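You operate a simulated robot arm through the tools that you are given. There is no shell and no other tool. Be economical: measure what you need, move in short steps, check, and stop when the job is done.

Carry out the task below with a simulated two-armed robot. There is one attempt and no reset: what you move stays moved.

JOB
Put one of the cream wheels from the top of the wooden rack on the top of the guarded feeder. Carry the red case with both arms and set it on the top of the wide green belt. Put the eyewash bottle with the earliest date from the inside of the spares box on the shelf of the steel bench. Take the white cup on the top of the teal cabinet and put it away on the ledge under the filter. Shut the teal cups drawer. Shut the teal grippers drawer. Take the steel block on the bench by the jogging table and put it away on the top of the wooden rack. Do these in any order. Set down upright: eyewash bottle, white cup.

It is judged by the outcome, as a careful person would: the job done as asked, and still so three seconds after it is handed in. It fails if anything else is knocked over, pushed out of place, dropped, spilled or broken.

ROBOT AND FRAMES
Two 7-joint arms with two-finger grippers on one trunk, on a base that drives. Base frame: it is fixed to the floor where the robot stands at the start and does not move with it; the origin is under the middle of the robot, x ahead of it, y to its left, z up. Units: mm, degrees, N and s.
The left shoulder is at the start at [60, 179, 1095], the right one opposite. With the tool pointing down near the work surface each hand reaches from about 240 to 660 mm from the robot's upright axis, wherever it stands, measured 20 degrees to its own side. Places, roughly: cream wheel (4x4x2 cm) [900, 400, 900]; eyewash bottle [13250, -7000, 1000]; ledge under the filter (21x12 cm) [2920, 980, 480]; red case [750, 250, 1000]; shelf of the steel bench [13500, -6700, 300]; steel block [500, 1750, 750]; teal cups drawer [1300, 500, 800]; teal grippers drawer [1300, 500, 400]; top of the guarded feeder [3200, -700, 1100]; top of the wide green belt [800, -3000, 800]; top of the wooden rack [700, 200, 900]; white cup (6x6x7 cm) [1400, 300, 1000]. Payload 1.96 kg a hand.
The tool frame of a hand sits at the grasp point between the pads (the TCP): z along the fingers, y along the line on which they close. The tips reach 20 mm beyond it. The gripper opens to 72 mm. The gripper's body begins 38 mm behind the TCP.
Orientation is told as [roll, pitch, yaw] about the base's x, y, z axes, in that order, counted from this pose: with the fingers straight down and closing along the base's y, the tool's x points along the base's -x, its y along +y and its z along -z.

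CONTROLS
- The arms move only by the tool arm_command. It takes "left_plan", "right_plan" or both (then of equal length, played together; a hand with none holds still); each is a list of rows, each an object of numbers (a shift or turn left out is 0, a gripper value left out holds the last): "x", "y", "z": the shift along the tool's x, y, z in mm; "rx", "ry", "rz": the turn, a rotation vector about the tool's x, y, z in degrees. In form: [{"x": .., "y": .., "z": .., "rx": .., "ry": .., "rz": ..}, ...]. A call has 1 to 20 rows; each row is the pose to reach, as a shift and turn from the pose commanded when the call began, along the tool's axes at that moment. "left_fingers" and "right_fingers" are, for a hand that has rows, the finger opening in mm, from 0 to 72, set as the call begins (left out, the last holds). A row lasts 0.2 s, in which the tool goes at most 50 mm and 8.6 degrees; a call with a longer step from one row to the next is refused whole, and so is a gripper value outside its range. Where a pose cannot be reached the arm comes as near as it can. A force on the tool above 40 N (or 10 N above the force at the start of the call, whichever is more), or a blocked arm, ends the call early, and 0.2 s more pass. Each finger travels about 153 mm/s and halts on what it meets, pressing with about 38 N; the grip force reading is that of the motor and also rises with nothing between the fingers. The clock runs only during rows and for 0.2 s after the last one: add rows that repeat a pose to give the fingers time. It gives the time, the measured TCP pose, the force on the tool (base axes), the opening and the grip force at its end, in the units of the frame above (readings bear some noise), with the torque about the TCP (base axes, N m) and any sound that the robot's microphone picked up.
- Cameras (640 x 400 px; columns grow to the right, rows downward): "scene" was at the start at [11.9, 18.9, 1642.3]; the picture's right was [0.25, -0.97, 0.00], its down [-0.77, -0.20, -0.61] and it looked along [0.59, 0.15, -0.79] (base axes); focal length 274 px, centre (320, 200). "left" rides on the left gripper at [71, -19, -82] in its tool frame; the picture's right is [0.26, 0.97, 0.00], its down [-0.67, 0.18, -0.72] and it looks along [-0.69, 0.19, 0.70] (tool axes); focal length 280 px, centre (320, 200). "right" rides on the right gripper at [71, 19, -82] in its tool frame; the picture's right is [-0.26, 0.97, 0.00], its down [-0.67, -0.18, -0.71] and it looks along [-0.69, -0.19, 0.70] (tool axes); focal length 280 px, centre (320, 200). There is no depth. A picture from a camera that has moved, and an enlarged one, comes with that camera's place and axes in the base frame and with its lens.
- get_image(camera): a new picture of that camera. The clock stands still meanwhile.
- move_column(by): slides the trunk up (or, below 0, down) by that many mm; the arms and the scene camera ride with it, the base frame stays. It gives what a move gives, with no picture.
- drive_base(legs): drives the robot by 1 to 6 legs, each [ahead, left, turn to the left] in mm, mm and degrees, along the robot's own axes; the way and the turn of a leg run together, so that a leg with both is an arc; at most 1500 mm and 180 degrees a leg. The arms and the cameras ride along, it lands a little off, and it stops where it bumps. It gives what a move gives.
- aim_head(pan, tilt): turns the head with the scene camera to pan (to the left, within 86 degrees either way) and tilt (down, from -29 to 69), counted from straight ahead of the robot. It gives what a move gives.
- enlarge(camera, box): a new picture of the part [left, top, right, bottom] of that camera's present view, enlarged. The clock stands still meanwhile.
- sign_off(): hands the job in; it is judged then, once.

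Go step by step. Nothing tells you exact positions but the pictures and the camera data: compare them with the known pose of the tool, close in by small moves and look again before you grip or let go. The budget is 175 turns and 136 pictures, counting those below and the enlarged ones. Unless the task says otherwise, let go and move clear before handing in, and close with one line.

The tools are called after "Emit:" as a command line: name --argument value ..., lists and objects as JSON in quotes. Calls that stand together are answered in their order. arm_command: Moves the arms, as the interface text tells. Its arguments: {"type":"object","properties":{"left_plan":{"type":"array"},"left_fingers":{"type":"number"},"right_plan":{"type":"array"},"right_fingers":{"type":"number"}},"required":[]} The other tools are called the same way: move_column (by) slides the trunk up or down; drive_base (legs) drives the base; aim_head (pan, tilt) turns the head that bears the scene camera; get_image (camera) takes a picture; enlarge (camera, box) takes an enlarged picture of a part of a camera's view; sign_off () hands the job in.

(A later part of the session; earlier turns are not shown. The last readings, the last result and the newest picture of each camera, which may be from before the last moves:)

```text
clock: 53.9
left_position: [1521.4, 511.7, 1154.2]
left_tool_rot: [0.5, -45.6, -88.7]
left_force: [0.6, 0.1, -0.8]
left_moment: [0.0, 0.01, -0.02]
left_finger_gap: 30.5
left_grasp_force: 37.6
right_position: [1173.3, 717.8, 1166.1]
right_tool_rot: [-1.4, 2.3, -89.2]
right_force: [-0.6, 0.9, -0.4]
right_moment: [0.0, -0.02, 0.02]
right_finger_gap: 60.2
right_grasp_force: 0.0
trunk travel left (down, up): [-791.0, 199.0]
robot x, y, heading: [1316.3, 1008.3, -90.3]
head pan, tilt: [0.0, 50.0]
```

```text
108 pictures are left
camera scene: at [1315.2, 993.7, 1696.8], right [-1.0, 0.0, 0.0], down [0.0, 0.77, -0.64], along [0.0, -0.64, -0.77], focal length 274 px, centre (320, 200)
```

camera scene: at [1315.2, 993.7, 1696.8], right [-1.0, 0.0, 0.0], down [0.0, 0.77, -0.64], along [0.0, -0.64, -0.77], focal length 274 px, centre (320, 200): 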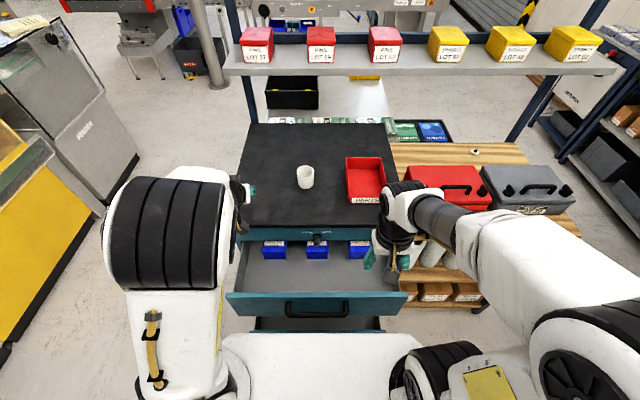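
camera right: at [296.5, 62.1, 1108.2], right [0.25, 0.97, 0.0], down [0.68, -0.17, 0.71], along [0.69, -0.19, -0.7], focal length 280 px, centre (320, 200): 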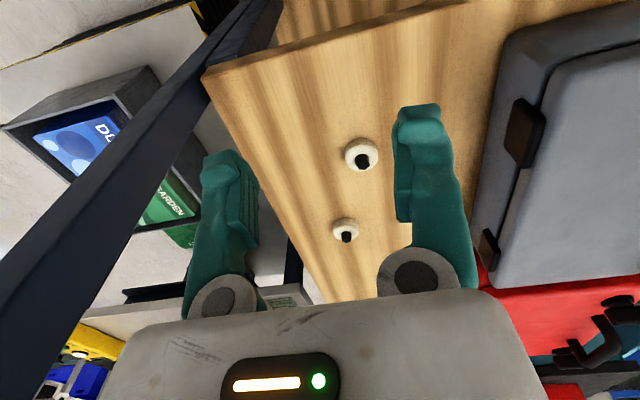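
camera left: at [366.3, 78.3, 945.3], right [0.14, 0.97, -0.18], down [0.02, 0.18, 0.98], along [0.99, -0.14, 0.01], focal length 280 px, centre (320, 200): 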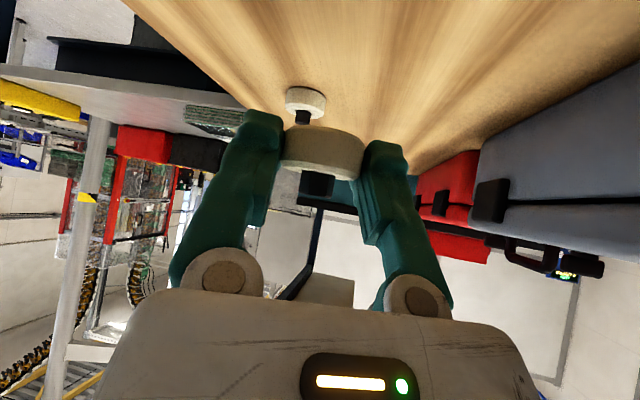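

The cups drawer front is at y≈662, x 1033–1610, with handle in the middle; cup ≈[1369,303]. I'll back up a little, tuck the left hand back and lower the right hand with closed fingers in front of the drawer.

Emit:
drive_base --legs '[[-80, 0, 0]]'

Emit:
arm_command --left_plan '[{"x": 26, "z": -27}, {"x": 52, "z": -54}, {"x": 78, "z": -80}, {"x": 105, "z": -107}, {"x": 105, "z": -107}, {"x": 105, "z": -107}]' --right_plan '[{"z": 45}, {"z": 90}, {"z": 135}, {"z": 180}, {"z": 225}, {"z": 260}]' --right_fingers 0

Emit:
get_image --camera "scene"

```text
clock: 55.0
left_position: [1522.3, 591.7, 1153.5]
left_tool_rot: [0.5, -45.6, -88.7]
left_force: [0.8, 0.5, -1.1]
left_moment: [0.01, 0.05, 0.03]
left_finger_gap: 30.0
left_grasp_force: 38.4
right_position: [1173.2, 796.4, 1165.4]
right_tool_rot: [-1.5, 2.3, -89.1]
right_force: [1.8, -0.9, 0.5]
right_moment: [-0.02, 0.01, 0.02]
right_finger_gap: 60.2
right_grasp_force: 0.1
trunk travel left (down, up): [-791.0, 199.0]
robot x, y, heading: [1316.7, 1090.5, -90.1]
head pan, tilt: [0.0, 50.0]
```

```text
clock: 56.4
left_position: [1521.0, 664.7, 1163.1]
left_tool_rot: [0.4, -45.4, -88.8]
left_force: [0.1, -0.4, -0.9]
left_moment: [0.04, -0.01, 0.0]
left_finger_gap: 30.4
left_grasp_force: 38.6
left hand out of reach, approached as far as the arm can: row 2, 3, 4, 5, 6
right_position: [1166.8, 808.0, 906.0]
right_tool_rot: [-1.5, 2.2, -89.2]
right_force: [0.1, 0.4, 0.5]
right_moment: [0.02, 0.0, -0.02]
right_finger_gap: 0.0
right_grasp_force: 29.4
trunk travel left (down, up): [-791.0, 199.0]
robot x, y, heading: [1313.8, 1091.2, -90.1]
head pan, tilt: [0.0, 50.0]
```

```text
107 pictures are left
camera scene: at [1314.9, 1072.1, 1696.8], right [-1.0, 0.0, 0.0], down [0.0, 0.77, -0.64], along [0.0, -0.64, -0.77], focal length 274 px, centre (320, 200)
```

scene: 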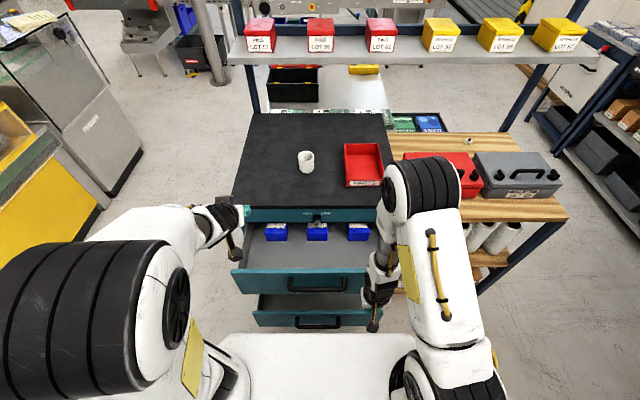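

Upper drawer front spans z 684–884 at y≈683; lower one about z 230–495. I'll tilt the right fingers forward 35° and lower to z≈800 for the push.

Emit:
arm_command --right_plan '[{"z": 20, "ry": -7}, {"z": 40, "ry": -14}, {"z": 60, "ry": -21}, {"z": 80, "ry": -28}, {"z": 95, "ry": -35}]'

Emit:
get_image --camera "right"

```text
clock: 57.6
left_position: [1522.4, 664.4, 1164.5]
left_tool_rot: [0.5, -45.5, -88.7]
left_force: [0.1, 0.3, -0.6]
left_moment: [0.01, -0.03, -0.02]
left_finger_gap: 30.4
left_grasp_force: 37.6
right_position: [1162.7, 812.2, 811.4]
right_tool_rot: [-1.9, -32.8, -88.1]
right_force: [-0.3, -0.4, 0.1]
right_moment: [-0.02, -0.02, 0.02]
right_finger_gap: 0.2
right_grasp_force: 29.9
trunk travel left (down, up): [-791.0, 199.0]
robot x, y, heading: [1314.0, 1090.7, -90.2]
head pan, tilt: [0.0, 50.0]
```

```text
106 pictures are left
camera right: at [1181.5, 916.3, 840.6], right [0.97, -0.2, 0.12], down [-0.15, -0.18, 0.97], along [-0.18, -0.96, -0.21], focal length 280 px, centre (320, 200)
```

right: 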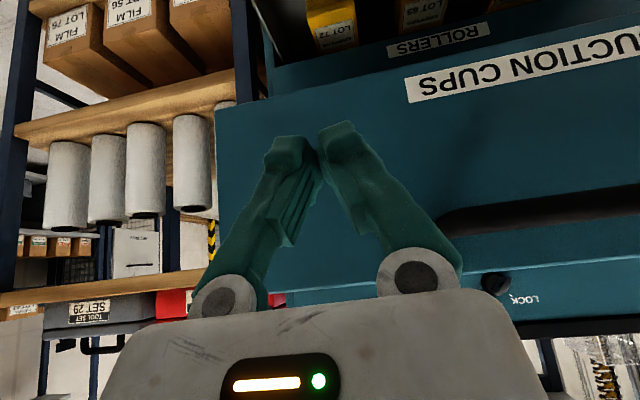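

The fingers face the right part of the "suction cups" drawer. Pushing straight ahead until it shuts.

Emit:
arm_command --right_plan '[{"x": -34, "z": 22}, {"x": -67, "z": 43}, {"x": -92, "z": 59}, {"x": -109, "z": 70}, {"x": -126, "z": 81}, {"x": -143, "z": 92}, {"x": -160, "z": 103}, {"x": -176, "z": 113}, {"x": -193, "z": 124}, {"x": -210, "z": 135}, {"x": -227, "z": 146}, {"x": -243, "z": 156}]'

Emit:
get_image --camera "scene"

```text
clock: 60.2
left_position: [1521.9, 665.6, 1163.0]
left_tool_rot: [0.5, -45.5, -88.7]
left_force: [0.1, 0.2, 0.3]
left_moment: [0.04, 0.01, 0.0]
left_finger_gap: 30.2
left_grasp_force: 37.6
right_position: [1169.5, 523.3, 810.9]
right_tool_rot: [-1.7, -32.7, -88.1]
right_force: [0.5, -0.9, -0.1]
right_moment: [0.02, -0.03, -0.02]
right_finger_gap: 0.0
right_grasp_force: 28.7
trunk travel left (down, up): [-791.0, 199.0]
robot x, y, heading: [1315.8, 1089.3, -90.3]
head pan, tilt: [0.0, 50.0]
```

```text
105 pictures are left
camera scene: at [1315.4, 1072.6, 1696.8], right [-1.0, 0.0, 0.0], down [0.0, 0.77, -0.64], along [0.0, -0.64, -0.77], focal length 274 px, centre (320, 200)
```

scene: 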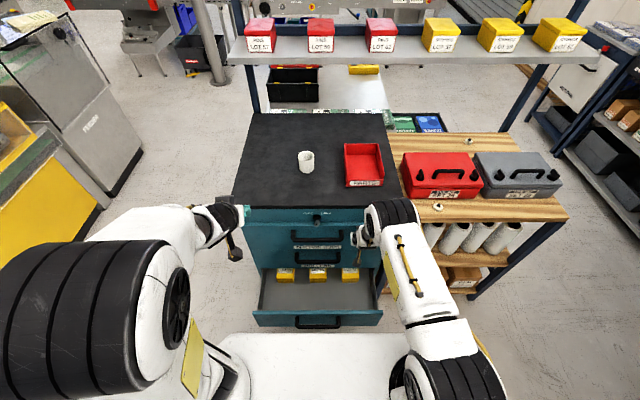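

It looks shut; I'll press a little more to confirm.

Emit:
arm_command --right_plan '[{"x": -5, "z": 3}, {"x": -10, "z": 6.5}, {"x": -15, "z": 9.7}, {"x": -20, "z": 13}]'

Emit:
get_image --camera "right"

```text
clock: 61.2
left_position: [1521.7, 668.0, 1163.6]
left_tool_rot: [0.5, -45.7, -88.7]
left_force: [0.3, -0.5, -0.3]
left_moment: [-0.01, 0.01, 0.03]
left_finger_gap: 30.3
left_grasp_force: 38.0
right_position: [1167.8, 505.2, 811.8]
right_tool_rot: [-1.7, -32.4, -88.1]
right_force: [1.6, 21.5, 0.1]
right_moment: [0.1, 0.01, -0.04]
right_finger_gap: 5.9
right_grasp_force: 29.9
trunk travel left (down, up): [-791.0, 199.0]
robot x, y, heading: [1316.0, 1087.8, -90.3]
head pan, tilt: [0.0, 50.0]
```

```text
104 pictures are left
camera right: at [1186.6, 608.9, 841.5], right [0.97, -0.21, 0.11], down [-0.15, -0.19, 0.97], along [-0.18, -0.96, -0.22], focal length 280 px, centre (320, 200)
```

right: 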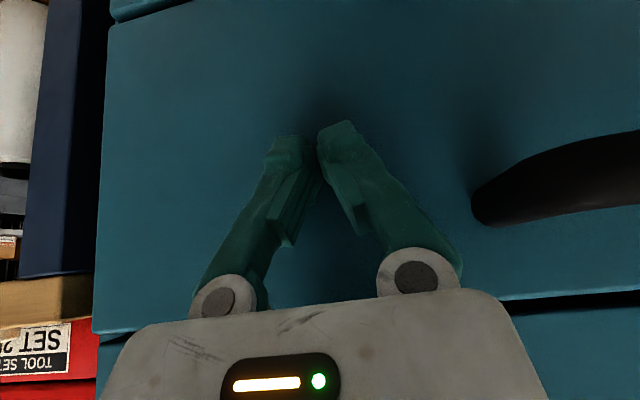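

The cups drawer is firmly shut (21 N push back). I'll retract and lower the trunk to the grippers drawer.

Emit:
arm_command --right_plan '[{"x": 35, "z": -22}, {"x": 70, "z": -45}, {"x": 105, "z": -68}, {"x": 140, "z": -90}, {"x": 175, "z": -113}, {"x": 210, "z": -135}, {"x": 245, "z": -158}]'

Emit:
move_column --by -420

Emit:
get_image --camera "right"

```text
clock: 62.8
left_position: [1521.9, 664.5, 1164.3]
left_tool_rot: [0.5, -45.6, -88.8]
left_force: [0.7, 0.4, 0.5]
left_moment: [0.0, -0.02, -0.01]
left_finger_gap: 30.0
left_grasp_force: 37.8
right_position: [1165.1, 793.4, 811.4]
right_tool_rot: [-1.9, -32.6, -88.1]
right_force: [-0.5, -0.1, -0.3]
right_moment: [0.04, -0.01, 0.02]
right_finger_gap: 0.0
right_grasp_force: 29.5
trunk travel left (down, up): [-791.0, 199.0]
robot x, y, heading: [1314.7, 1090.7, -90.4]
head pan, tilt: [0.0, 50.0]
```

```text
refused: -420 is not a number from -400 to 400
```

```text
103 pictures are left
camera right: at [1182.5, 898.2, 841.9], right [0.97, -0.2, 0.12], down [-0.15, -0.18, 0.97], along [-0.18, -0.96, -0.21], focal length 280 px, centre (320, 200)
```

right: 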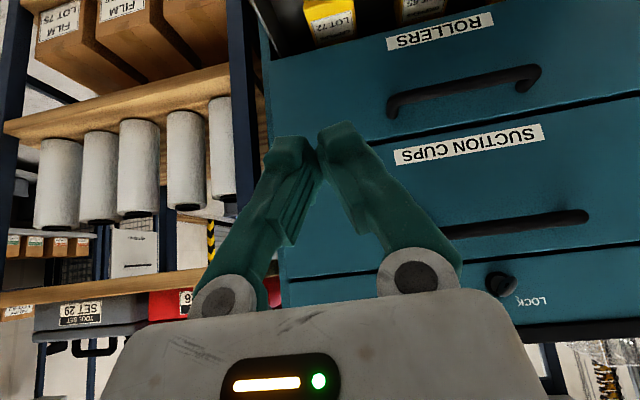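

Cups drawer is flush. Now lowering the trunk 400 mm.

Emit:
move_column --by -400

Emit:
get_image --camera "right"

```text
clock: 66.6
left_position: [1522.2, 665.6, 763.2]
left_tool_rot: [0.5, -45.5, -88.7]
left_force: [0.2, -0.2, -1.5]
left_moment: [-0.02, -0.01, 0.0]
left_finger_gap: 30.3
left_grasp_force: 38.0
right_position: [1164.0, 793.1, 410.8]
right_tool_rot: [-1.7, -32.7, -88.0]
right_force: [0.0, 0.0, 0.1]
right_moment: [-0.02, -0.03, -0.03]
right_finger_gap: 0.0
right_grasp_force: 29.4
trunk travel left (down, up): [-391.0, 599.0]
robot x, y, heading: [1316.4, 1091.0, -90.3]
head pan, tilt: [0.0, 50.0]
```

```text
102 pictures are left
camera right: at [1182.3, 897.2, 441.6], right [0.97, -0.2, 0.12], down [-0.15, -0.18, 0.97], along [-0.18, -0.96, -0.21], focal length 280 px, centre (320, 200)
```

right: 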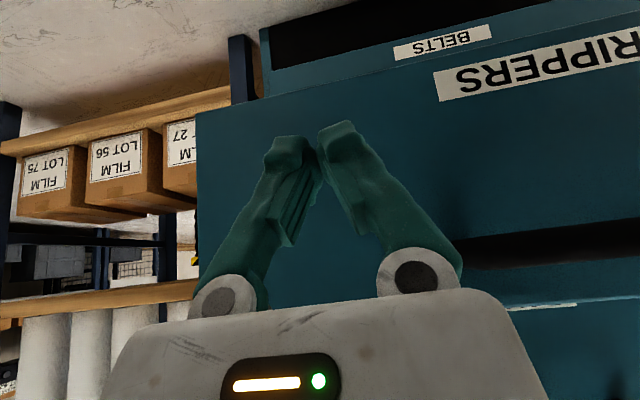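

Labelled GRIPPERS; push it shut the same way.

Emit:
arm_command --right_plan '[{"x": -34, "z": 22}, {"x": -67, "z": 43}, {"x": -84, "z": 54}, {"x": -101, "z": 65}, {"x": -118, "z": 76}, {"x": -135, "z": 87}, {"x": -152, "z": 98}, {"x": -169, "z": 109}, {"x": -186, "z": 120}, {"x": -203, "z": 131}, {"x": -220, "z": 142}, {"x": -230, "z": 148}, {"x": -238, "z": 153}, {"x": -243, "z": 156}, {"x": -247, "z": 159}]'

Emit:
get_image --camera "right"

```text
clock: 69.9
left_position: [1521.5, 666.2, 764.2]
left_tool_rot: [0.5, -45.5, -88.7]
left_force: [0.8, 0.1, -0.5]
left_moment: [0.03, 0.03, -0.05]
left_finger_gap: 30.2
left_grasp_force: 38.2
right_position: [1170.7, 505.5, 408.2]
right_tool_rot: [-1.7, -31.9, -88.2]
right_force: [1.2, 8.9, 3.2]
right_moment: [-0.03, 0.02, -0.09]
right_finger_gap: 0.0
right_grasp_force: 30.2
trunk travel left (down, up): [-391.0, 599.0]
robot x, y, heading: [1319.1, 1088.9, -90.2]
head pan, tilt: [0.0, 50.0]
stopped in row 15 (right hand): the force on the tool passed its limit at 43 N (the readings are from after the stop); the commanded pose is now the measured one
```

```text
101 pictures are left
camera right: at [1187.1, 608.8, 439.6], right [0.97, -0.21, 0.11], down [-0.16, -0.2, 0.97], along [-0.18, -0.96, -0.22], focal length 280 px, centre (320, 200)
```

right: 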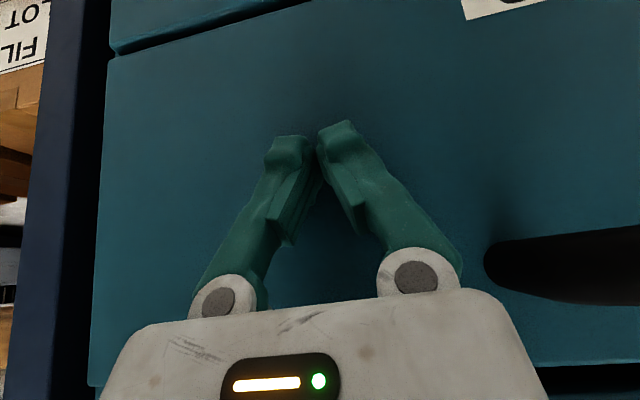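

Grippers drawer shut. Retract, raise the trunk, and straighten the right hand.

Emit:
arm_command --right_plan '[{"x": 35, "z": -22}, {"x": 70, "z": -45}, {"x": 105, "z": -68}, {"x": 140, "z": -90}, {"x": 175, "z": -113}, {"x": 210, "z": -135}]' --right_fingers 0

Emit:
move_column --by 400

Emit:
arm_command --right_plan '[{"x": -15, "z": -28, "ry": 6.6}, {"x": -29, "z": -56, "ry": 13}, {"x": -43, "z": -84, "ry": 19.6}, {"x": -57, "z": -112, "ry": 26}, {"x": -72, "z": -140, "ry": 32.5}, {"x": -100, "z": -180, "ry": 32.5}, {"x": -126, "z": -220, "ry": 32.5}]' --right_fingers 72

Emit:
drive_base --legs '[[190, 230, 0]]'

Emit:
get_image --camera "right"

Emit:
get_image --camera "scene"

```text
clock: 71.3
left_position: [1522.7, 665.5, 763.7]
left_tool_rot: [0.5, -45.6, -88.7]
left_force: [0.3, 0.4, -0.4]
left_moment: [-0.01, 0.04, 0.0]
left_finger_gap: 30.0
left_grasp_force: 37.6
right_position: [1166.9, 753.2, 410.5]
right_tool_rot: [-1.8, -32.0, -88.2]
right_force: [-0.5, 0.6, 0.0]
right_moment: [0.02, 0.0, -0.02]
right_finger_gap: 0.3
right_grasp_force: 28.7
trunk travel left (down, up): [-391.0, 599.0]
robot x, y, heading: [1316.5, 1093.0, -89.9]
head pan, tilt: [0.0, 50.0]
```

```text
clock: 75.2
left_position: [1521.5, 665.7, 1162.7]
left_tool_rot: [0.5, -45.6, -88.8]
left_force: [-0.4, -0.1, -0.9]
left_moment: [-0.01, 0.01, 0.0]
left_finger_gap: 30.2
left_grasp_force: 37.9
right_position: [1167.1, 752.3, 810.9]
right_tool_rot: [-1.7, -31.9, -88.2]
right_force: [-0.5, -0.3, -0.6]
right_moment: [0.0, 0.0, -0.03]
right_finger_gap: 0.0
right_grasp_force: 30.0
trunk travel left (down, up): [-791.0, 199.0]
robot x, y, heading: [1318.9, 1089.6, -90.0]
head pan, tilt: [0.0, 50.0]
```

```text
clock: 76.8
left_position: [1520.6, 666.2, 1165.0]
left_tool_rot: [0.5, -45.6, -88.7]
left_force: [0.8, 1.5, -0.4]
left_moment: [0.01, 0.05, -0.04]
left_finger_gap: 30.4
left_grasp_force: 37.9
right_position: [1173.4, 764.2, 1063.7]
right_tool_rot: [-1.6, 0.5, -89.0]
right_force: [0.9, 0.4, 0.4]
right_moment: [0.0, 0.02, -0.02]
right_finger_gap: 71.9
right_grasp_force: 0.1
trunk travel left (down, up): [-791.0, 199.0]
robot x, y, heading: [1316.8, 1093.0, -90.2]
head pan, tilt: [0.0, 50.0]
```

```text
clock: 78.8
left_position: [1747.7, 473.5, 1164.3]
left_tool_rot: [0.5, -45.6, -89.0]
left_force: [0.0, 0.2, -0.2]
left_moment: [-0.03, 0.0, 0.0]
left_finger_gap: 30.2
left_grasp_force: 38.0
right_position: [1399.1, 572.5, 1063.9]
right_tool_rot: [-1.5, 0.4, -89.4]
right_force: [0.4, 1.0, 0.6]
right_moment: [0.0, 0.03, 0.0]
right_finger_gap: 72.1
right_grasp_force: 0.0
trunk travel left (down, up): [-791.0, 199.0]
robot x, y, heading: [1543.5, 896.8, -90.4]
head pan, tilt: [0.0, 50.0]
```

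```text
100 pictures are left
camera right: at [1419.6, 643.1, 1145.7], right [0.97, -0.25, -0.03], down [-0.16, -0.68, 0.71], along [-0.2, -0.69, -0.7], focal length 280 px, centre (320, 200)
```

right: 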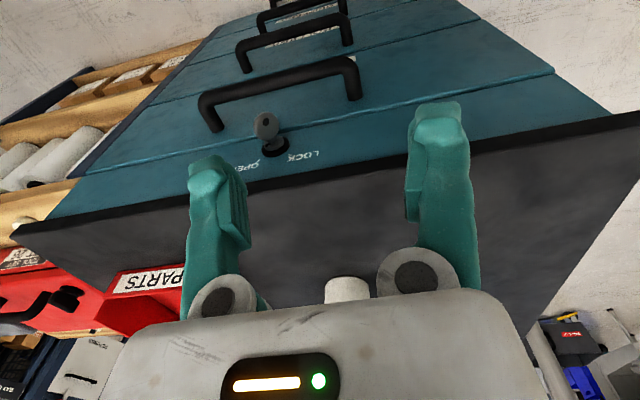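

```text
99 pictures are left
camera scene: at [1542.4, 882.9, 1696.8], right [-1.0, 0.01, 0.0], down [0.01, 0.77, -0.64], along [0.0, -0.64, -0.77], focal length 274 px, centre (320, 200)
```

scene: 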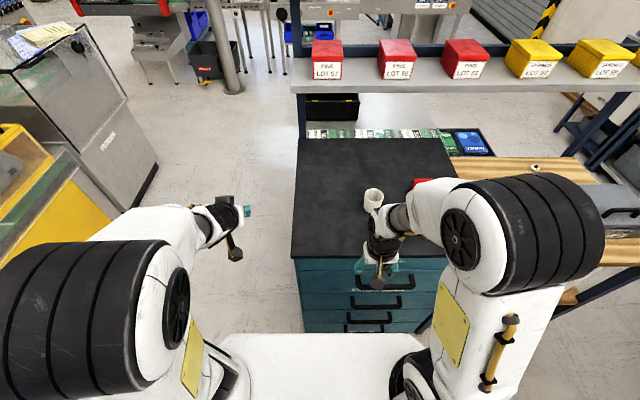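

Cup ≈[1367,315], base at z≈980. I'll raise the hand slightly and move over toward it, then look.

Emit:
arm_command --right_plan '[{"z": -35}, {"z": -35, "x": -40, "y": -6}, {"z": -35, "x": -80, "y": -12}, {"z": -35, "x": -120, "y": -18}, {"z": -35, "x": -160, "y": -24}, {"z": -35, "x": -175, "y": -30}]'

Emit:
get_image --camera "right"

```text
clock: 80.2
left_position: [1747.9, 472.5, 1164.1]
left_tool_rot: [0.4, -45.7, -89.0]
left_force: [-0.2, -0.6, -0.3]
left_moment: [0.01, 0.01, 0.01]
left_finger_gap: 30.2
left_grasp_force: 38.0
right_position: [1372.7, 397.3, 1098.3]
right_tool_rot: [-1.5, 0.5, -89.2]
right_force: [0.1, -0.7, 0.0]
right_moment: [0.02, 0.02, 0.01]
right_finger_gap: 72.0
right_grasp_force: 0.0
trunk travel left (down, up): [-791.0, 199.0]
robot x, y, heading: [1542.1, 895.8, -90.5]
head pan, tilt: [0.0, 50.0]
```

```text
98 pictures are left
camera right: at [1392.6, 467.6, 1179.6], right [0.97, -0.25, -0.03], down [-0.16, -0.68, 0.71], along [-0.2, -0.69, -0.7], focal length 280 px, centre (320, 200)
```

right: 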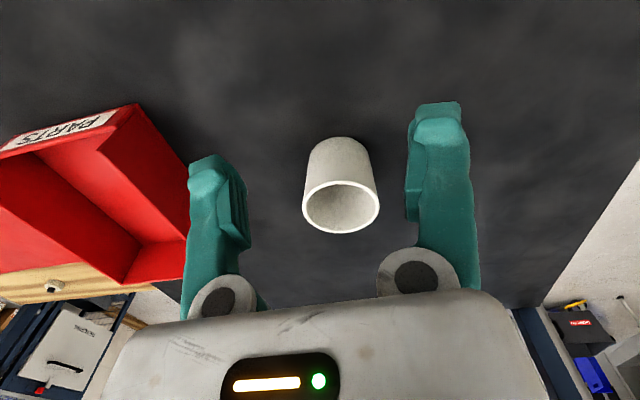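

Rim centre ≈[1364,311,1034]. Move over it, then check.

Emit:
arm_command --right_plan '[{"x": -43, "y": -5}, {"x": -86, "y": -9}, {"x": -86, "y": -9, "z": 18}]'

Emit:
get_image --camera "right"

```text
clock: 81.0
left_position: [1747.0, 471.2, 1164.0]
left_tool_rot: [0.5, -45.4, -89.0]
left_force: [0.8, 0.0, 0.9]
left_moment: [0.0, 0.01, 0.03]
left_finger_gap: 30.1
left_grasp_force: 38.4
right_position: [1371.2, 375.2, 1098.1]
right_tool_rot: [-1.5, 0.5, -89.3]
right_force: [-0.6, 0.4, 1.0]
right_moment: [0.0, 0.01, 0.01]
right_finger_gap: 72.1
right_grasp_force: 0.1
right hand out of reach, approached as far as the arm can: row 1, 2, 3
trunk travel left (down, up): [-791.0, 199.0]
robot x, y, heading: [1542.6, 900.4, -90.2]
head pan, tilt: [0.0, 50.0]
```

```text
97 pictures are left
camera right: at [1391.2, 446.0, 1179.6], right [0.97, -0.25, -0.03], down [-0.16, -0.68, 0.71], along [-0.2, -0.69, -0.7], focal length 280 px, centre (320, 200)
```

right: 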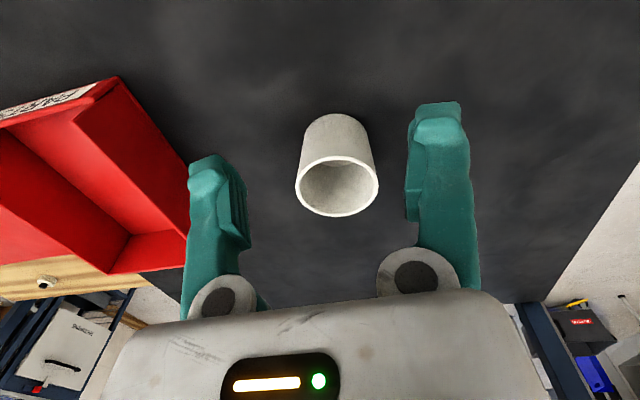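

At its reach limit at this height. Raising the trunk 150 mm gives the arm a better posture; then lower the hand back.

Emit:
move_column --by 150

Emit:
arm_command --right_plan '[{"z": 45}, {"z": 90}, {"z": 135}, {"z": 150, "x": -30, "y": -4}, {"z": 150, "x": -62, "y": -7}]'

Emit:
get_image --camera "right"

```text
clock: 82.7
left_position: [1747.6, 472.1, 1314.2]
left_tool_rot: [0.6, -45.6, -89.0]
left_force: [0.4, -0.2, -0.6]
left_moment: [-0.03, 0.02, 0.0]
left_finger_gap: 30.3
left_grasp_force: 38.0
right_position: [1370.7, 376.1, 1247.3]
right_tool_rot: [-1.6, 0.4, -89.2]
right_force: [-0.5, 0.1, -0.6]
right_moment: [0.02, 0.0, -0.03]
right_finger_gap: 71.7
right_grasp_force: 0.1
trunk travel left (down, up): [-941.0, 49.0]
robot x, y, heading: [1542.3, 896.8, -90.2]
head pan, tilt: [0.0, 50.0]
```

```text
clock: 83.9
left_position: [1748.3, 471.1, 1313.4]
left_tool_rot: [0.5, -45.6, -88.9]
left_force: [-0.4, -0.4, -1.0]
left_moment: [0.0, -0.02, 0.02]
left_finger_gap: 30.2
left_grasp_force: 38.1
right_position: [1362.1, 312.9, 1097.2]
right_tool_rot: [-1.5, 0.5, -89.3]
right_force: [0.1, -0.6, -1.2]
right_moment: [0.04, 0.01, 0.05]
right_finger_gap: 72.1
right_grasp_force: 0.2
trunk travel left (down, up): [-941.0, 49.0]
robot x, y, heading: [1544.1, 900.9, -90.2]
head pan, tilt: [0.0, 50.0]
```

```text
96 pictures are left
camera right: at [1381.1, 383.9, 1178.9], right [0.97, -0.25, -0.03], down [-0.16, -0.68, 0.71], along [-0.2, -0.69, -0.7], focal length 280 px, centre (320, 200)
```

right: 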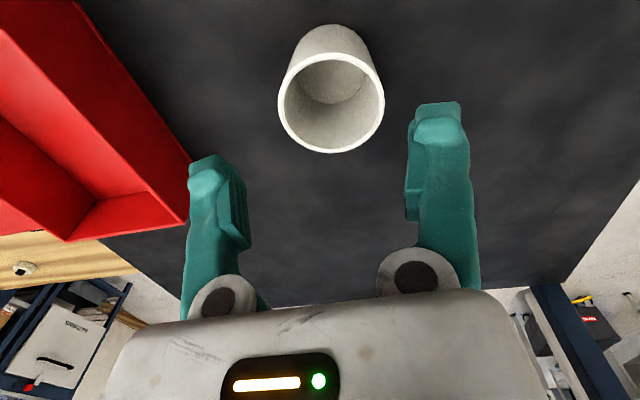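

Rim centre [1364,311,1032] is right under the hand ([1362,313]). Descend to z≈1013 and grip.

Emit:
arm_command --right_plan '[{"z": 28, "y": 1}, {"z": 56, "y": 1}, {"z": 84, "y": 1}, {"z": 84, "y": 1}]'

Emit:
get_image --camera "right"

```text
clock: 84.9
left_position: [1747.9, 474.4, 1313.7]
left_tool_rot: [0.6, -45.7, -89.0]
left_force: [-0.8, 0.0, -0.6]
left_moment: [0.01, -0.01, -0.02]
left_finger_gap: 30.1
left_grasp_force: 38.1
right_position: [1360.0, 316.2, 1014.2]
right_tool_rot: [-1.5, 0.4, -89.5]
right_force: [-0.7, 0.7, 6.3]
right_moment: [-0.02, 0.01, 0.01]
right_finger_gap: 71.9
right_grasp_force: 0.1
trunk travel left (down, up): [-941.0, 49.0]
robot x, y, heading: [1542.4, 897.8, -90.0]
head pan, tilt: [0.0, 50.0]
```

```text
95 pictures are left
camera right: at [1380.0, 386.5, 1095.6], right [0.97, -0.25, -0.03], down [-0.16, -0.68, 0.71], along [-0.2, -0.69, -0.7], focal length 280 px, centre (320, 200)
```

right: 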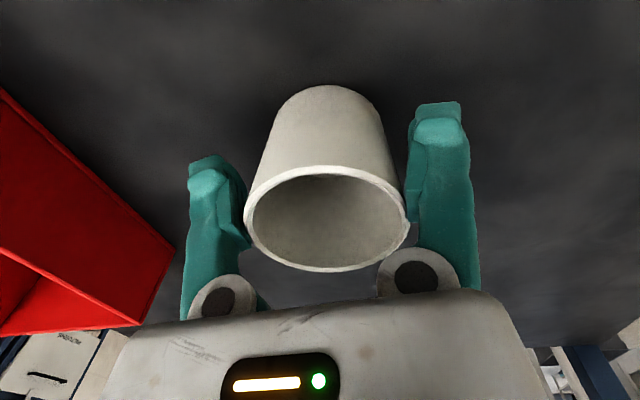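

A finger grazes the rim; raise a bit, shift 4 mm toward +x, and lower again.

Emit:
arm_command --right_plan '[{"z": -14}, {"z": -26}, {"z": -26, "y": 4}, {"z": -10, "y": 4}, {"z": 0, "y": 4}, {"z": 0, "y": 4}]'

Emit:
get_image --camera "right"

```text
clock: 86.3
left_position: [1746.3, 472.7, 1314.1]
left_tool_rot: [0.4, -45.6, -88.9]
left_force: [0.4, -0.4, -0.3]
left_moment: [-0.02, -0.01, 0.01]
left_finger_gap: 30.2
left_grasp_force: 38.1
right_position: [1363.5, 315.0, 1013.1]
right_tool_rot: [-1.5, 0.5, -89.3]
right_force: [-0.3, 0.5, 0.3]
right_moment: [0.01, -0.03, -0.03]
right_finger_gap: 72.1
right_grasp_force: 0.1
trunk travel left (down, up): [-941.0, 49.0]
robot x, y, heading: [1543.0, 895.3, -90.7]
head pan, tilt: [0.0, 50.0]
```

```text
94 pictures are left
camera right: at [1383.9, 386.7, 1095.1], right [0.97, -0.25, -0.03], down [-0.16, -0.68, 0.71], along [-0.2, -0.69, -0.7], focal length 280 px, centre (320, 200)
```

right: 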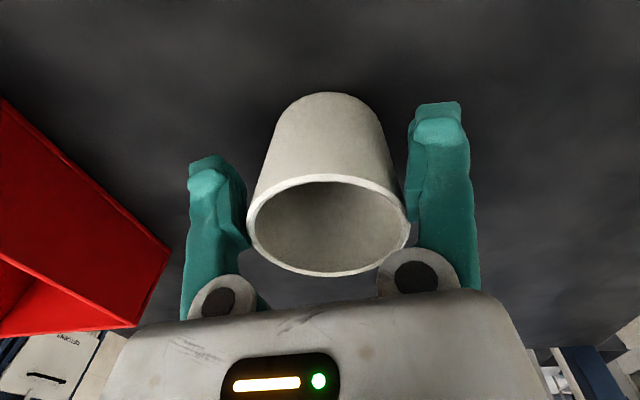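

Clear of contact; close on the cup and lift slightly.

Emit:
arm_command --right_plan '[{"z": 0}, {"z": 0}, {"z": 0}]' --right_fingers 50

Emit:
arm_command --right_plan '[{"z": -20}, {"z": -50}, {"z": -90}, {"z": -120}]'

Emit:
get_image --camera "right"

```text
clock: 87.1
left_position: [1747.8, 472.9, 1314.3]
left_tool_rot: [0.5, -45.6, -89.0]
left_force: [0.0, 0.4, -0.1]
left_moment: [-0.02, 0.0, -0.01]
left_finger_gap: 30.2
left_grasp_force: 37.5
right_position: [1363.0, 315.6, 1014.5]
right_tool_rot: [-1.6, 0.4, -89.3]
right_force: [0.5, -0.4, 0.0]
right_moment: [-0.01, 0.0, -0.02]
right_finger_gap: 66.7
right_grasp_force: 38.7
trunk travel left (down, up): [-941.0, 49.0]
robot x, y, heading: [1545.7, 899.5, -90.7]
head pan, tilt: [0.0, 50.0]
```

```text
clock: 88.1
left_position: [1748.0, 474.4, 1313.9]
left_tool_rot: [0.4, -45.6, -89.0]
left_force: [0.6, 0.6, -0.5]
left_moment: [-0.03, -0.01, 0.0]
left_finger_gap: 30.2
left_grasp_force: 37.9
right_position: [1368.7, 315.9, 1133.5]
right_tool_rot: [-1.4, 0.4, -89.4]
right_force: [0.1, -0.2, -0.3]
right_moment: [-0.03, -0.03, 0.0]
right_finger_gap: 66.2
right_grasp_force: 38.2
trunk travel left (down, up): [-941.0, 49.0]
robot x, y, heading: [1547.1, 894.9, -90.4]
head pan, tilt: [0.0, 50.0]
```

```text
93 pictures are left
camera right: at [1387.2, 386.1, 1215.4], right [0.97, -0.25, -0.03], down [-0.16, -0.68, 0.71], along [-0.2, -0.69, -0.7], focal length 280 px, centre (320, 200)
```

right: 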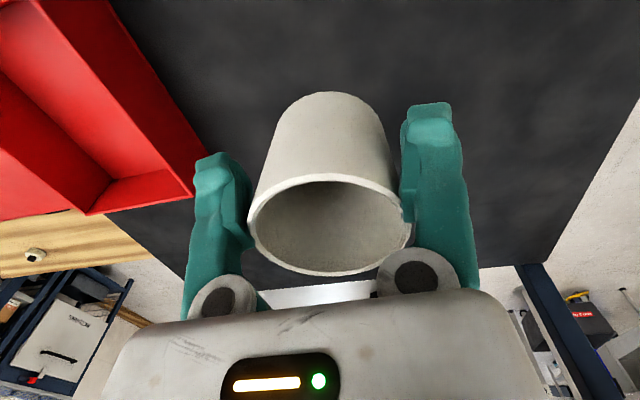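

Cup held (base ≈49 mm below the TCP). Back out, turn to face +x and look for the ledge and feeder.

Emit:
drive_base --legs '[[-200, 0, 0], [0, 0, 90]]'

Emit:
aim_head --pan -8 --tilt 25

Emit:
get_image --camera "scene"

```text
clock: 93.5
left_position: [1974.4, 1298.4, 1314.3]
left_tool_rot: [0.5, -45.6, 0.4]
left_force: [0.2, -0.5, -0.2]
left_moment: [0.02, 0.03, 0.01]
left_finger_gap: 30.2
left_grasp_force: 38.0
right_position: [2128.2, 916.0, 1133.5]
right_tool_rot: [-1.6, 0.5, 0.2]
right_force: [-0.5, -0.3, -0.9]
right_moment: [0.01, 0.02, 0.0]
right_finger_gap: 65.7
right_grasp_force: 37.9
trunk travel left (down, up): [-941.0, 49.0]
robot x, y, heading: [1542.2, 1099.8, -0.8]
head pan, tilt: [0.0, 50.0]
```

```text
clock: 94.4
left_position: [1972.9, 1299.5, 1314.4]
left_tool_rot: [0.5, -45.6, 0.5]
left_force: [-0.5, -0.2, -0.6]
left_moment: [-0.04, 0.0, 0.0]
left_finger_gap: 30.3
left_grasp_force: 38.3
right_position: [2128.2, 917.4, 1133.8]
right_tool_rot: [-1.6, 0.4, 0.3]
right_force: [-0.5, -0.9, 0.0]
right_moment: [-0.03, -0.02, 0.0]
right_finger_gap: 65.5
right_grasp_force: 38.7
trunk travel left (down, up): [-941.0, 49.0]
robot x, y, heading: [1546.9, 1100.0, -1.0]
head pan, tilt: [-8.0, 25.0]
```

```text
92 pictures are left
camera scene: at [1575.8, 1085.5, 1884.2], right [-0.15, -0.99, 0.0], down [-0.42, 0.07, -0.91], along [0.9, -0.14, -0.42], focal length 274 px, centre (320, 200)
```

scene: 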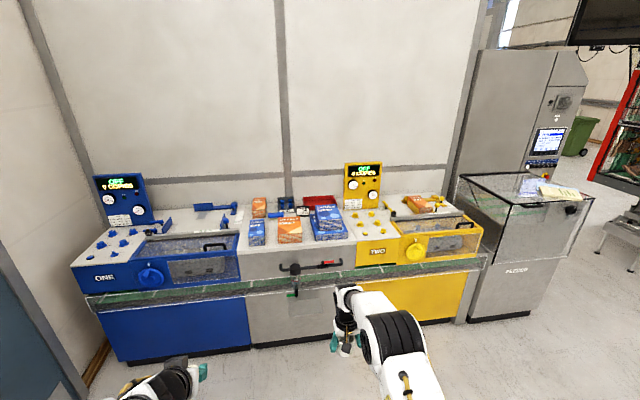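

The feeder (glass-guarded) is at the right; the ledge should be below the counter's grey mid-section. I'll zoom there.

Emit:
enlarge --camera "scene" --box '[220, 230, 380, 350]'

Emit:
enlarge --camera "scene" --box '[420, 100, 620, 330]'

```text
3.33 times, centred on (300, 290) of scene
camera zoom: at [1575.8, 1085.5, 1884.2], right [-0.15, -0.99, 0.0], down [-0.42, 0.07, -0.91], along [0.9, -0.14, -0.42], focal length 912 px, centre (387, -100)
```

zoom: 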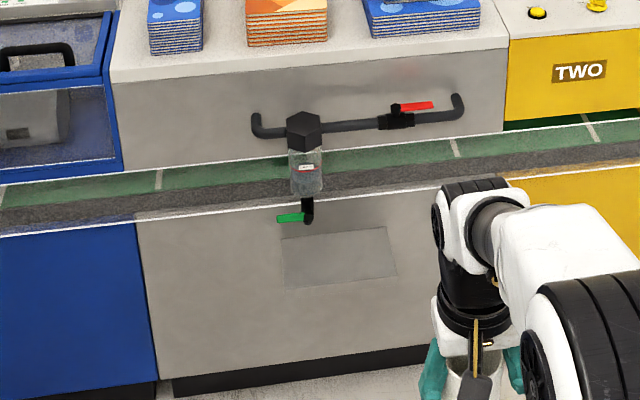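

```text
1.74 times, centred on (520, 215) of scene
camera zoom: at [1575.8, 1085.5, 1884.2], right [-0.15, -0.99, 0.0], down [-0.42, 0.07, -0.91], along [0.9, -0.14, -0.42], focal length 476 px, centre (-28, 174)
```

zoom: 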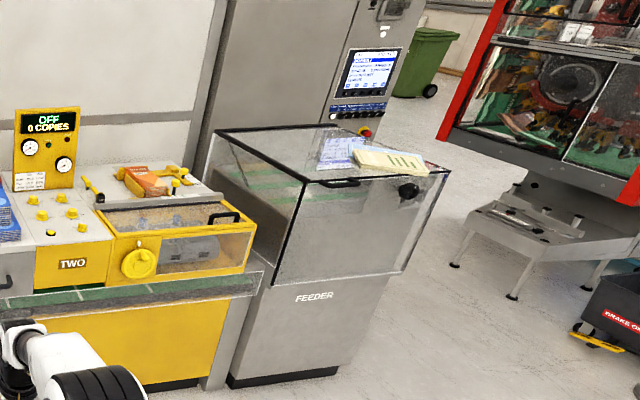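

The ledge shows under the filter's drain at about [2922,977,480], below a belt. I'll drive nearer and lower the trunk for a side view of the geometry.

Emit:
drive_base --legs '[[450, 150, 0]]'

Emit:
move_column --by -400

Emit:
aim_head --pan -14 --tilt 38

Emit:
get_image --camera "scene"

Emit:
get_image --camera "right"

```text
clock: 97.3
left_position: [2426.8, 1443.9, 1314.9]
left_tool_rot: [0.5, -45.6, 0.6]
left_force: [-0.9, 0.2, -0.2]
left_moment: [-0.01, -0.02, 0.01]
left_finger_gap: 30.2
left_grasp_force: 38.5
right_position: [2582.1, 1060.8, 1135.5]
right_tool_rot: [-1.4, 0.3, 0.3]
right_force: [1.0, -0.2, 0.6]
right_moment: [-0.01, 0.0, -0.01]
right_finger_gap: 64.8
right_grasp_force: 38.4
trunk travel left (down, up): [-941.0, 49.0]
robot x, y, heading: [2004.3, 1242.8, -0.9]
head pan, tilt: [-8.0, 25.0]
```

```text
clock: 101.1
left_position: [2428.0, 1443.9, 913.3]
left_tool_rot: [0.5, -45.6, 0.6]
left_force: [-0.7, 0.0, 0.7]
left_moment: [-0.01, -0.01, -0.03]
left_finger_gap: 30.2
left_grasp_force: 38.0
right_position: [2584.8, 1062.0, 733.4]
right_tool_rot: [-1.5, 0.4, 0.3]
right_force: [0.1, 0.7, 0.0]
right_moment: [0.01, 0.0, -0.01]
right_finger_gap: 64.3
right_grasp_force: 38.2
trunk travel left (down, up): [-541.0, 449.0]
robot x, y, heading: [2000.8, 1242.4, -1.1]
head pan, tilt: [-8.0, 25.0]
```

```text
clock: 101.8
left_position: [2428.9, 1444.2, 912.2]
left_tool_rot: [0.5, -45.6, 0.5]
left_force: [0.2, 0.2, -0.1]
left_moment: [-0.02, -0.01, -0.02]
left_finger_gap: 30.1
left_grasp_force: 38.3
right_position: [2583.6, 1062.5, 732.8]
right_tool_rot: [-1.5, 0.5, 0.3]
right_force: [-0.7, 1.3, -1.3]
right_moment: [0.0, 0.0, 0.02]
right_finger_gap: 64.3
right_grasp_force: 37.9
trunk travel left (down, up): [-541.0, 449.0]
robot x, y, heading: [1999.0, 1242.7, -1.0]
head pan, tilt: [-14.0, 38.0]
```

```text
89 pictures are left
camera scene: at [2023.7, 1221.5, 1464.0], right [-0.25, -0.97, 0.0], down [-0.59, 0.16, -0.79], along [0.76, -0.2, -0.62], focal length 274 px, centre (320, 200)
```

scene: 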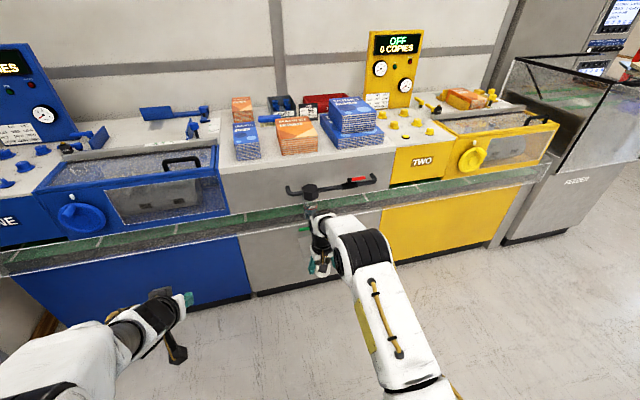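

```text
88 pictures are left
camera right: at [2512.8, 1083.5, 814.8], right [0.26, 0.97, -0.03], down [0.68, -0.16, 0.71], along [0.69, -0.2, -0.7], focal length 280 px, centre (320, 200)
```

right: 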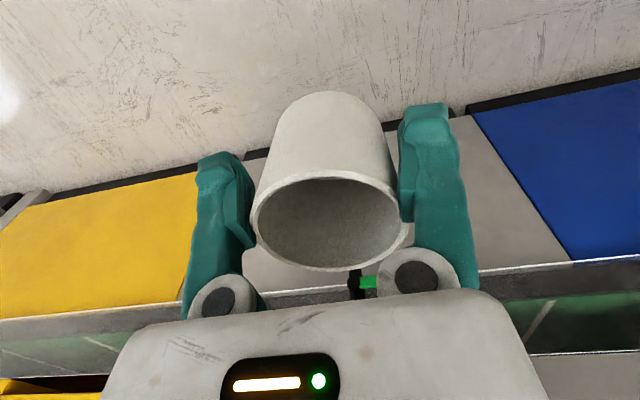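

Need better depth of the pipe and ledge, so I'll strafe right for a side view.

Emit:
drive_base --legs '[[150, -700, 0]]'

Emit:
aim_head --pan 30 --tilt 38

Emit:
enlarge --camera "scene" --box '[160, 80, 480, 320]'

```text
clock: 105.8
left_position: [2567.3, 739.6, 913.3]
left_tool_rot: [0.5, -45.6, 0.4]
left_force: [0.0, 0.3, -0.4]
left_moment: [0.01, 0.02, -0.01]
left_finger_gap: 30.2
left_grasp_force: 38.3
right_position: [2722.5, 359.2, 731.1]
right_tool_rot: [-1.5, 0.4, 0.1]
right_force: [0.1, 0.7, -1.3]
right_moment: [0.02, 0.03, 0.04]
right_finger_gap: 63.8
right_grasp_force: 38.2
trunk travel left (down, up): [-541.0, 449.0]
robot x, y, heading: [2143.0, 540.5, -1.0]
head pan, tilt: [-14.0, 38.0]
```

```text
clock: 106.9
left_position: [2569.4, 741.5, 914.7]
left_tool_rot: [0.5, -45.6, 0.5]
left_force: [-0.3, 0.4, -0.6]
left_moment: [0.02, -0.03, 0.03]
left_finger_gap: 30.3
left_grasp_force: 37.9
right_position: [2724.0, 358.9, 733.7]
right_tool_rot: [-1.5, 0.6, 0.2]
right_force: [0.5, -0.5, -0.5]
right_moment: [-0.01, -0.01, -0.03]
right_finger_gap: 63.8
right_grasp_force: 38.7
trunk travel left (down, up): [-541.0, 449.0]
robot x, y, heading: [2140.2, 541.1, -1.0]
head pan, tilt: [30.0, 38.0]
```

```text
1.67 times, centred on (320, 200) of scene
camera zoom: at [2155.4, 583.0, 1464.0], right [0.49, -0.87, 0.0], down [-0.54, -0.3, -0.79], along [0.69, 0.38, -0.62], focal length 456 px, centre (320, 200)
```

zoom: 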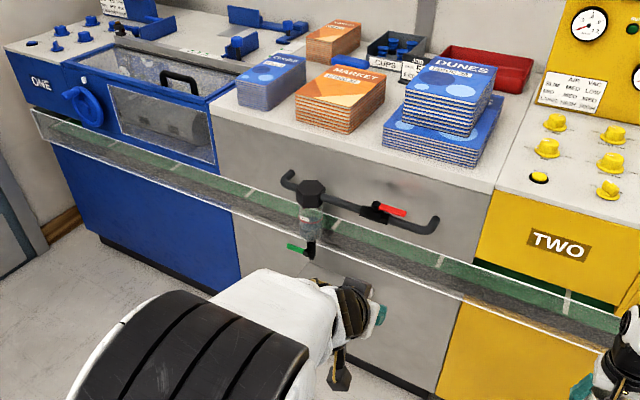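

Filter cap ≈[2928,1034,802], drain bottom z≈590, pipe z≈800; ledge at ~[2922,977,480]. The right hand's wrist should fit below the pipe on the ledge's right half (y≈920). Strafe left and lower.

Emit:
drive_base --legs '[[0, 561, 1]]'

Emit:
move_column --by -150

Emit:
get_image --camera "right"

```text
clock: 110.1
left_position: [2565.0, 1308.7, 914.1]
left_tool_rot: [0.6, -45.6, 2.0]
left_force: [0.2, -0.2, -0.4]
left_moment: [-0.03, 0.01, -0.02]
left_finger_gap: 30.2
left_grasp_force: 38.2
right_position: [2729.9, 930.8, 733.7]
right_tool_rot: [-1.4, 0.5, 1.4]
right_force: [-0.1, 0.3, -0.5]
right_moment: [-0.05, -0.03, 0.03]
right_finger_gap: 63.5
right_grasp_force: 37.7
trunk travel left (down, up): [-541.0, 449.0]
robot x, y, heading: [2146.8, 1101.0, 0.5]
head pan, tilt: [30.0, 38.0]
```

```text
clock: 111.8
left_position: [2565.5, 1309.1, 763.0]
left_tool_rot: [0.5, -45.6, 2.0]
left_force: [0.0, 0.6, -1.3]
left_moment: [-0.01, -0.01, 0.02]
left_finger_gap: 30.3
left_grasp_force: 37.8
right_position: [2728.8, 930.5, 583.5]
right_tool_rot: [-1.5, 0.5, 1.4]
right_force: [-0.3, -0.1, 0.2]
right_moment: [0.01, -0.01, 0.0]
right_finger_gap: 63.1
right_grasp_force: 37.7
trunk travel left (down, up): [-391.0, 599.0]
robot x, y, heading: [2141.0, 1098.3, 0.3]
head pan, tilt: [30.0, 38.0]
```

```text
86 pictures are left
camera right: at [2657.9, 950.1, 664.9], right [0.24, 0.97, -0.03], down [0.68, -0.15, 0.71], along [0.69, -0.19, -0.7], focal length 280 px, centre (320, 200)
```

right: 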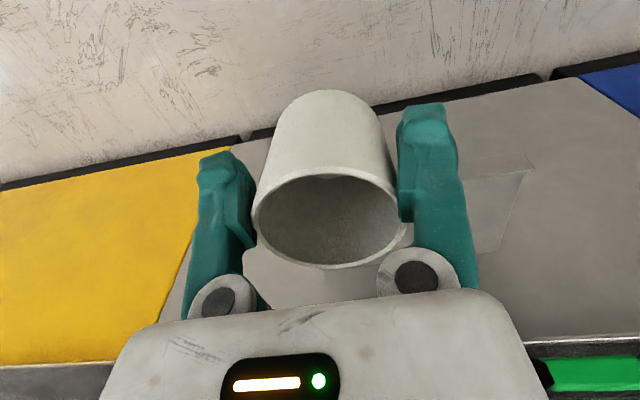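

The ledge corners read x 2845–2965, y 869–1079 at z 480. Drive forward 169 mm so the cup is over [2898,922].

Emit:
drive_base --legs '[[120, -9, 0]]'

Emit:
get_image --camera "right"

```text
clock: 113.0
left_position: [2686.7, 1300.9, 763.2]
left_tool_rot: [0.4, -45.5, 1.9]
left_force: [0.3, 0.0, -0.6]
left_moment: [0.02, 0.0, -0.02]
left_finger_gap: 30.4
left_grasp_force: 38.3
right_position: [2850.4, 922.7, 581.5]
right_tool_rot: [-1.6, 0.5, 1.6]
right_force: [0.2, 0.0, -1.1]
right_moment: [-0.01, 0.0, 0.02]
right_finger_gap: 63.4
right_grasp_force: 38.4
trunk travel left (down, up): [-391.0, 599.0]
robot x, y, heading: [2257.9, 1089.9, 0.6]
head pan, tilt: [30.0, 38.0]
```

```text
85 pictures are left
camera right: at [2778.9, 942.3, 664.2], right [0.24, 0.97, -0.03], down [0.69, -0.15, 0.71], along [0.69, -0.19, -0.7], focal length 280 px, centre (320, 200)
```

right: 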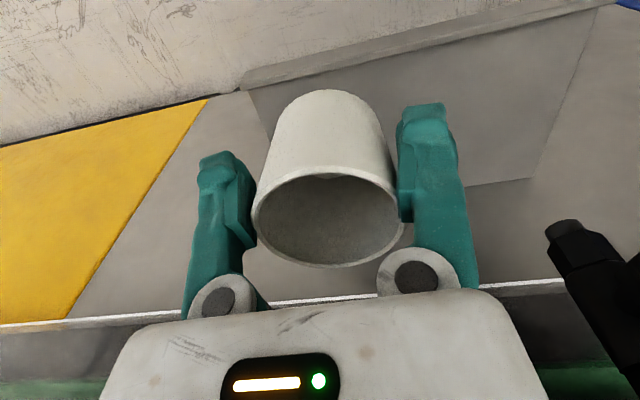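

Ledge corner confirmed at [2847,870]. Move 48 mm more, then lower carefully.

Emit:
drive_base --legs '[[48, 0, 0]]'

Emit:
move_column --by -40

Emit:
get_image --camera "right"

```text
clock: 114.1
left_position: [2728.4, 1300.5, 763.5]
left_tool_rot: [0.4, -45.6, 1.8]
left_force: [0.4, -0.5, 0.7]
left_moment: [0.0, 0.02, -0.02]
left_finger_gap: 30.5
left_grasp_force: 38.3
right_position: [2881.0, 923.3, 570.1]
right_tool_rot: [-1.3, 2.4, 1.5]
right_force: [-0.1, 0.9, 0.1]
right_moment: [0.0, -0.02, 0.02]
right_finger_gap: 62.9
right_grasp_force: 38.6
trunk travel left (down, up): [-391.0, 599.0]
robot x, y, heading: [2305.4, 1091.6, 0.1]
head pan, tilt: [30.0, 38.0]
stopped in leg 1: the robot was blocked; the commanded pose is now the measured one
```

```text
clock: 114.9
left_position: [2727.9, 1298.7, 724.0]
left_tool_rot: [0.5, -45.6, 1.6]
left_force: [0.8, -0.3, -1.1]
left_moment: [0.04, 0.01, 0.03]
left_finger_gap: 30.2
left_grasp_force: 38.0
right_position: [2878.9, 923.5, 529.9]
right_tool_rot: [-1.5, 2.3, 1.4]
right_force: [1.2, 0.2, -0.2]
right_moment: [-0.02, -0.04, -0.01]
right_finger_gap: 62.9
right_grasp_force: 38.2
trunk travel left (down, up): [-351.0, 639.0]
robot x, y, heading: [2302.4, 1090.6, 0.4]
head pan, tilt: [30.0, 38.0]
```

```text
84 pictures are left
camera right: at [2811.5, 942.6, 614.5], right [0.23, 0.97, -0.03], down [0.71, -0.15, 0.69], along [0.67, -0.19, -0.72], focal length 280 px, centre (320, 200)
```

right: 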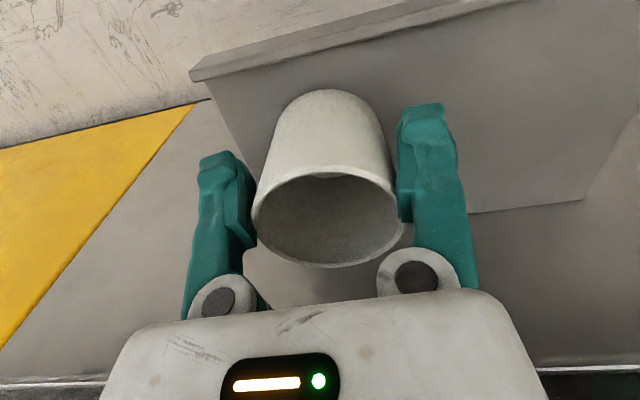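

Something (likely wrist against pipe) blocked me slightly; now lower and free. I'll nudge the hand 16 mm forward and level it.

Emit:
arm_command --right_plan '[{"x": -8, "ry": -1}, {"x": -17, "ry": -1.8}]'

Emit:
get_image --camera "scene"

```text
clock: 115.5
left_position: [2728.0, 1299.1, 724.2]
left_tool_rot: [0.6, -45.6, 1.8]
left_force: [-0.3, 0.7, -0.9]
left_moment: [-0.04, -0.01, 0.03]
left_finger_gap: 30.4
left_grasp_force: 37.9
right_position: [2898.2, 923.7, 530.7]
right_tool_rot: [-1.3, 0.6, 1.5]
right_force: [0.6, -0.2, -0.2]
right_moment: [0.03, 0.0, 0.01]
right_finger_gap: 63.0
right_grasp_force: 38.1
trunk travel left (down, up): [-351.0, 639.0]
robot x, y, heading: [2306.1, 1090.9, 0.5]
head pan, tilt: [30.0, 38.0]
```

```text
83 pictures are left
camera scene: at [2318.8, 1133.9, 1274.0], right [0.5, -0.86, 0.0], down [-0.53, -0.31, -0.79], along [0.68, 0.4, -0.62], focal length 274 px, centre (320, 200)
```

scene: 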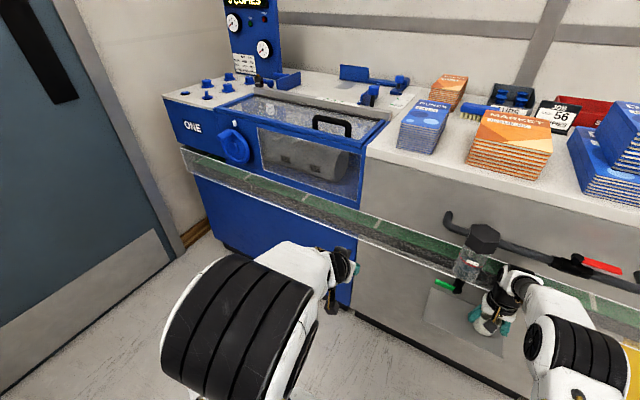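

The wrist sits below the pipe next to the filter. Lower in small steps to contact.

Emit:
move_column --by -5

Emit:
get_image --camera "right"

```text
clock: 116.0
left_position: [2727.8, 1300.1, 719.0]
left_tool_rot: [0.5, -45.7, 1.7]
left_force: [-0.7, 0.4, -0.1]
left_moment: [-0.01, -0.03, 0.0]
left_finger_gap: 29.9
left_grasp_force: 37.7
right_position: [2897.0, 923.7, 525.5]
right_tool_rot: [-1.3, 0.4, 1.6]
right_force: [0.0, -0.4, -0.2]
right_moment: [-0.01, -0.02, 0.02]
right_finger_gap: 62.6
right_grasp_force: 37.8
trunk travel left (down, up): [-346.0, 644.0]
robot x, y, heading: [2301.6, 1093.0, 0.7]
head pan, tilt: [30.0, 38.0]
```

```text
82 pictures are left
camera right: at [2826.4, 943.2, 606.5], right [0.24, 0.97, -0.03], down [0.68, -0.15, 0.71], along [0.69, -0.19, -0.7], focal length 280 px, centre (320, 200)
```

right: 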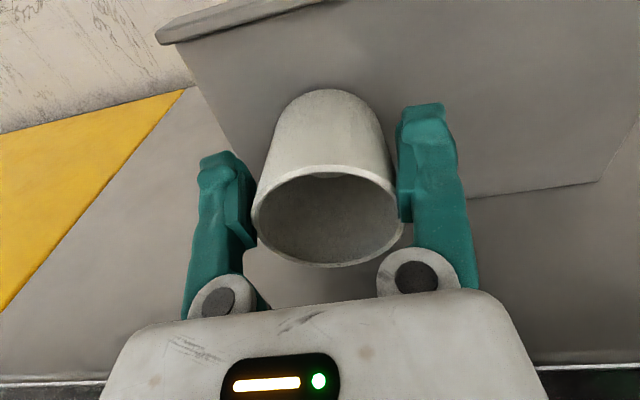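

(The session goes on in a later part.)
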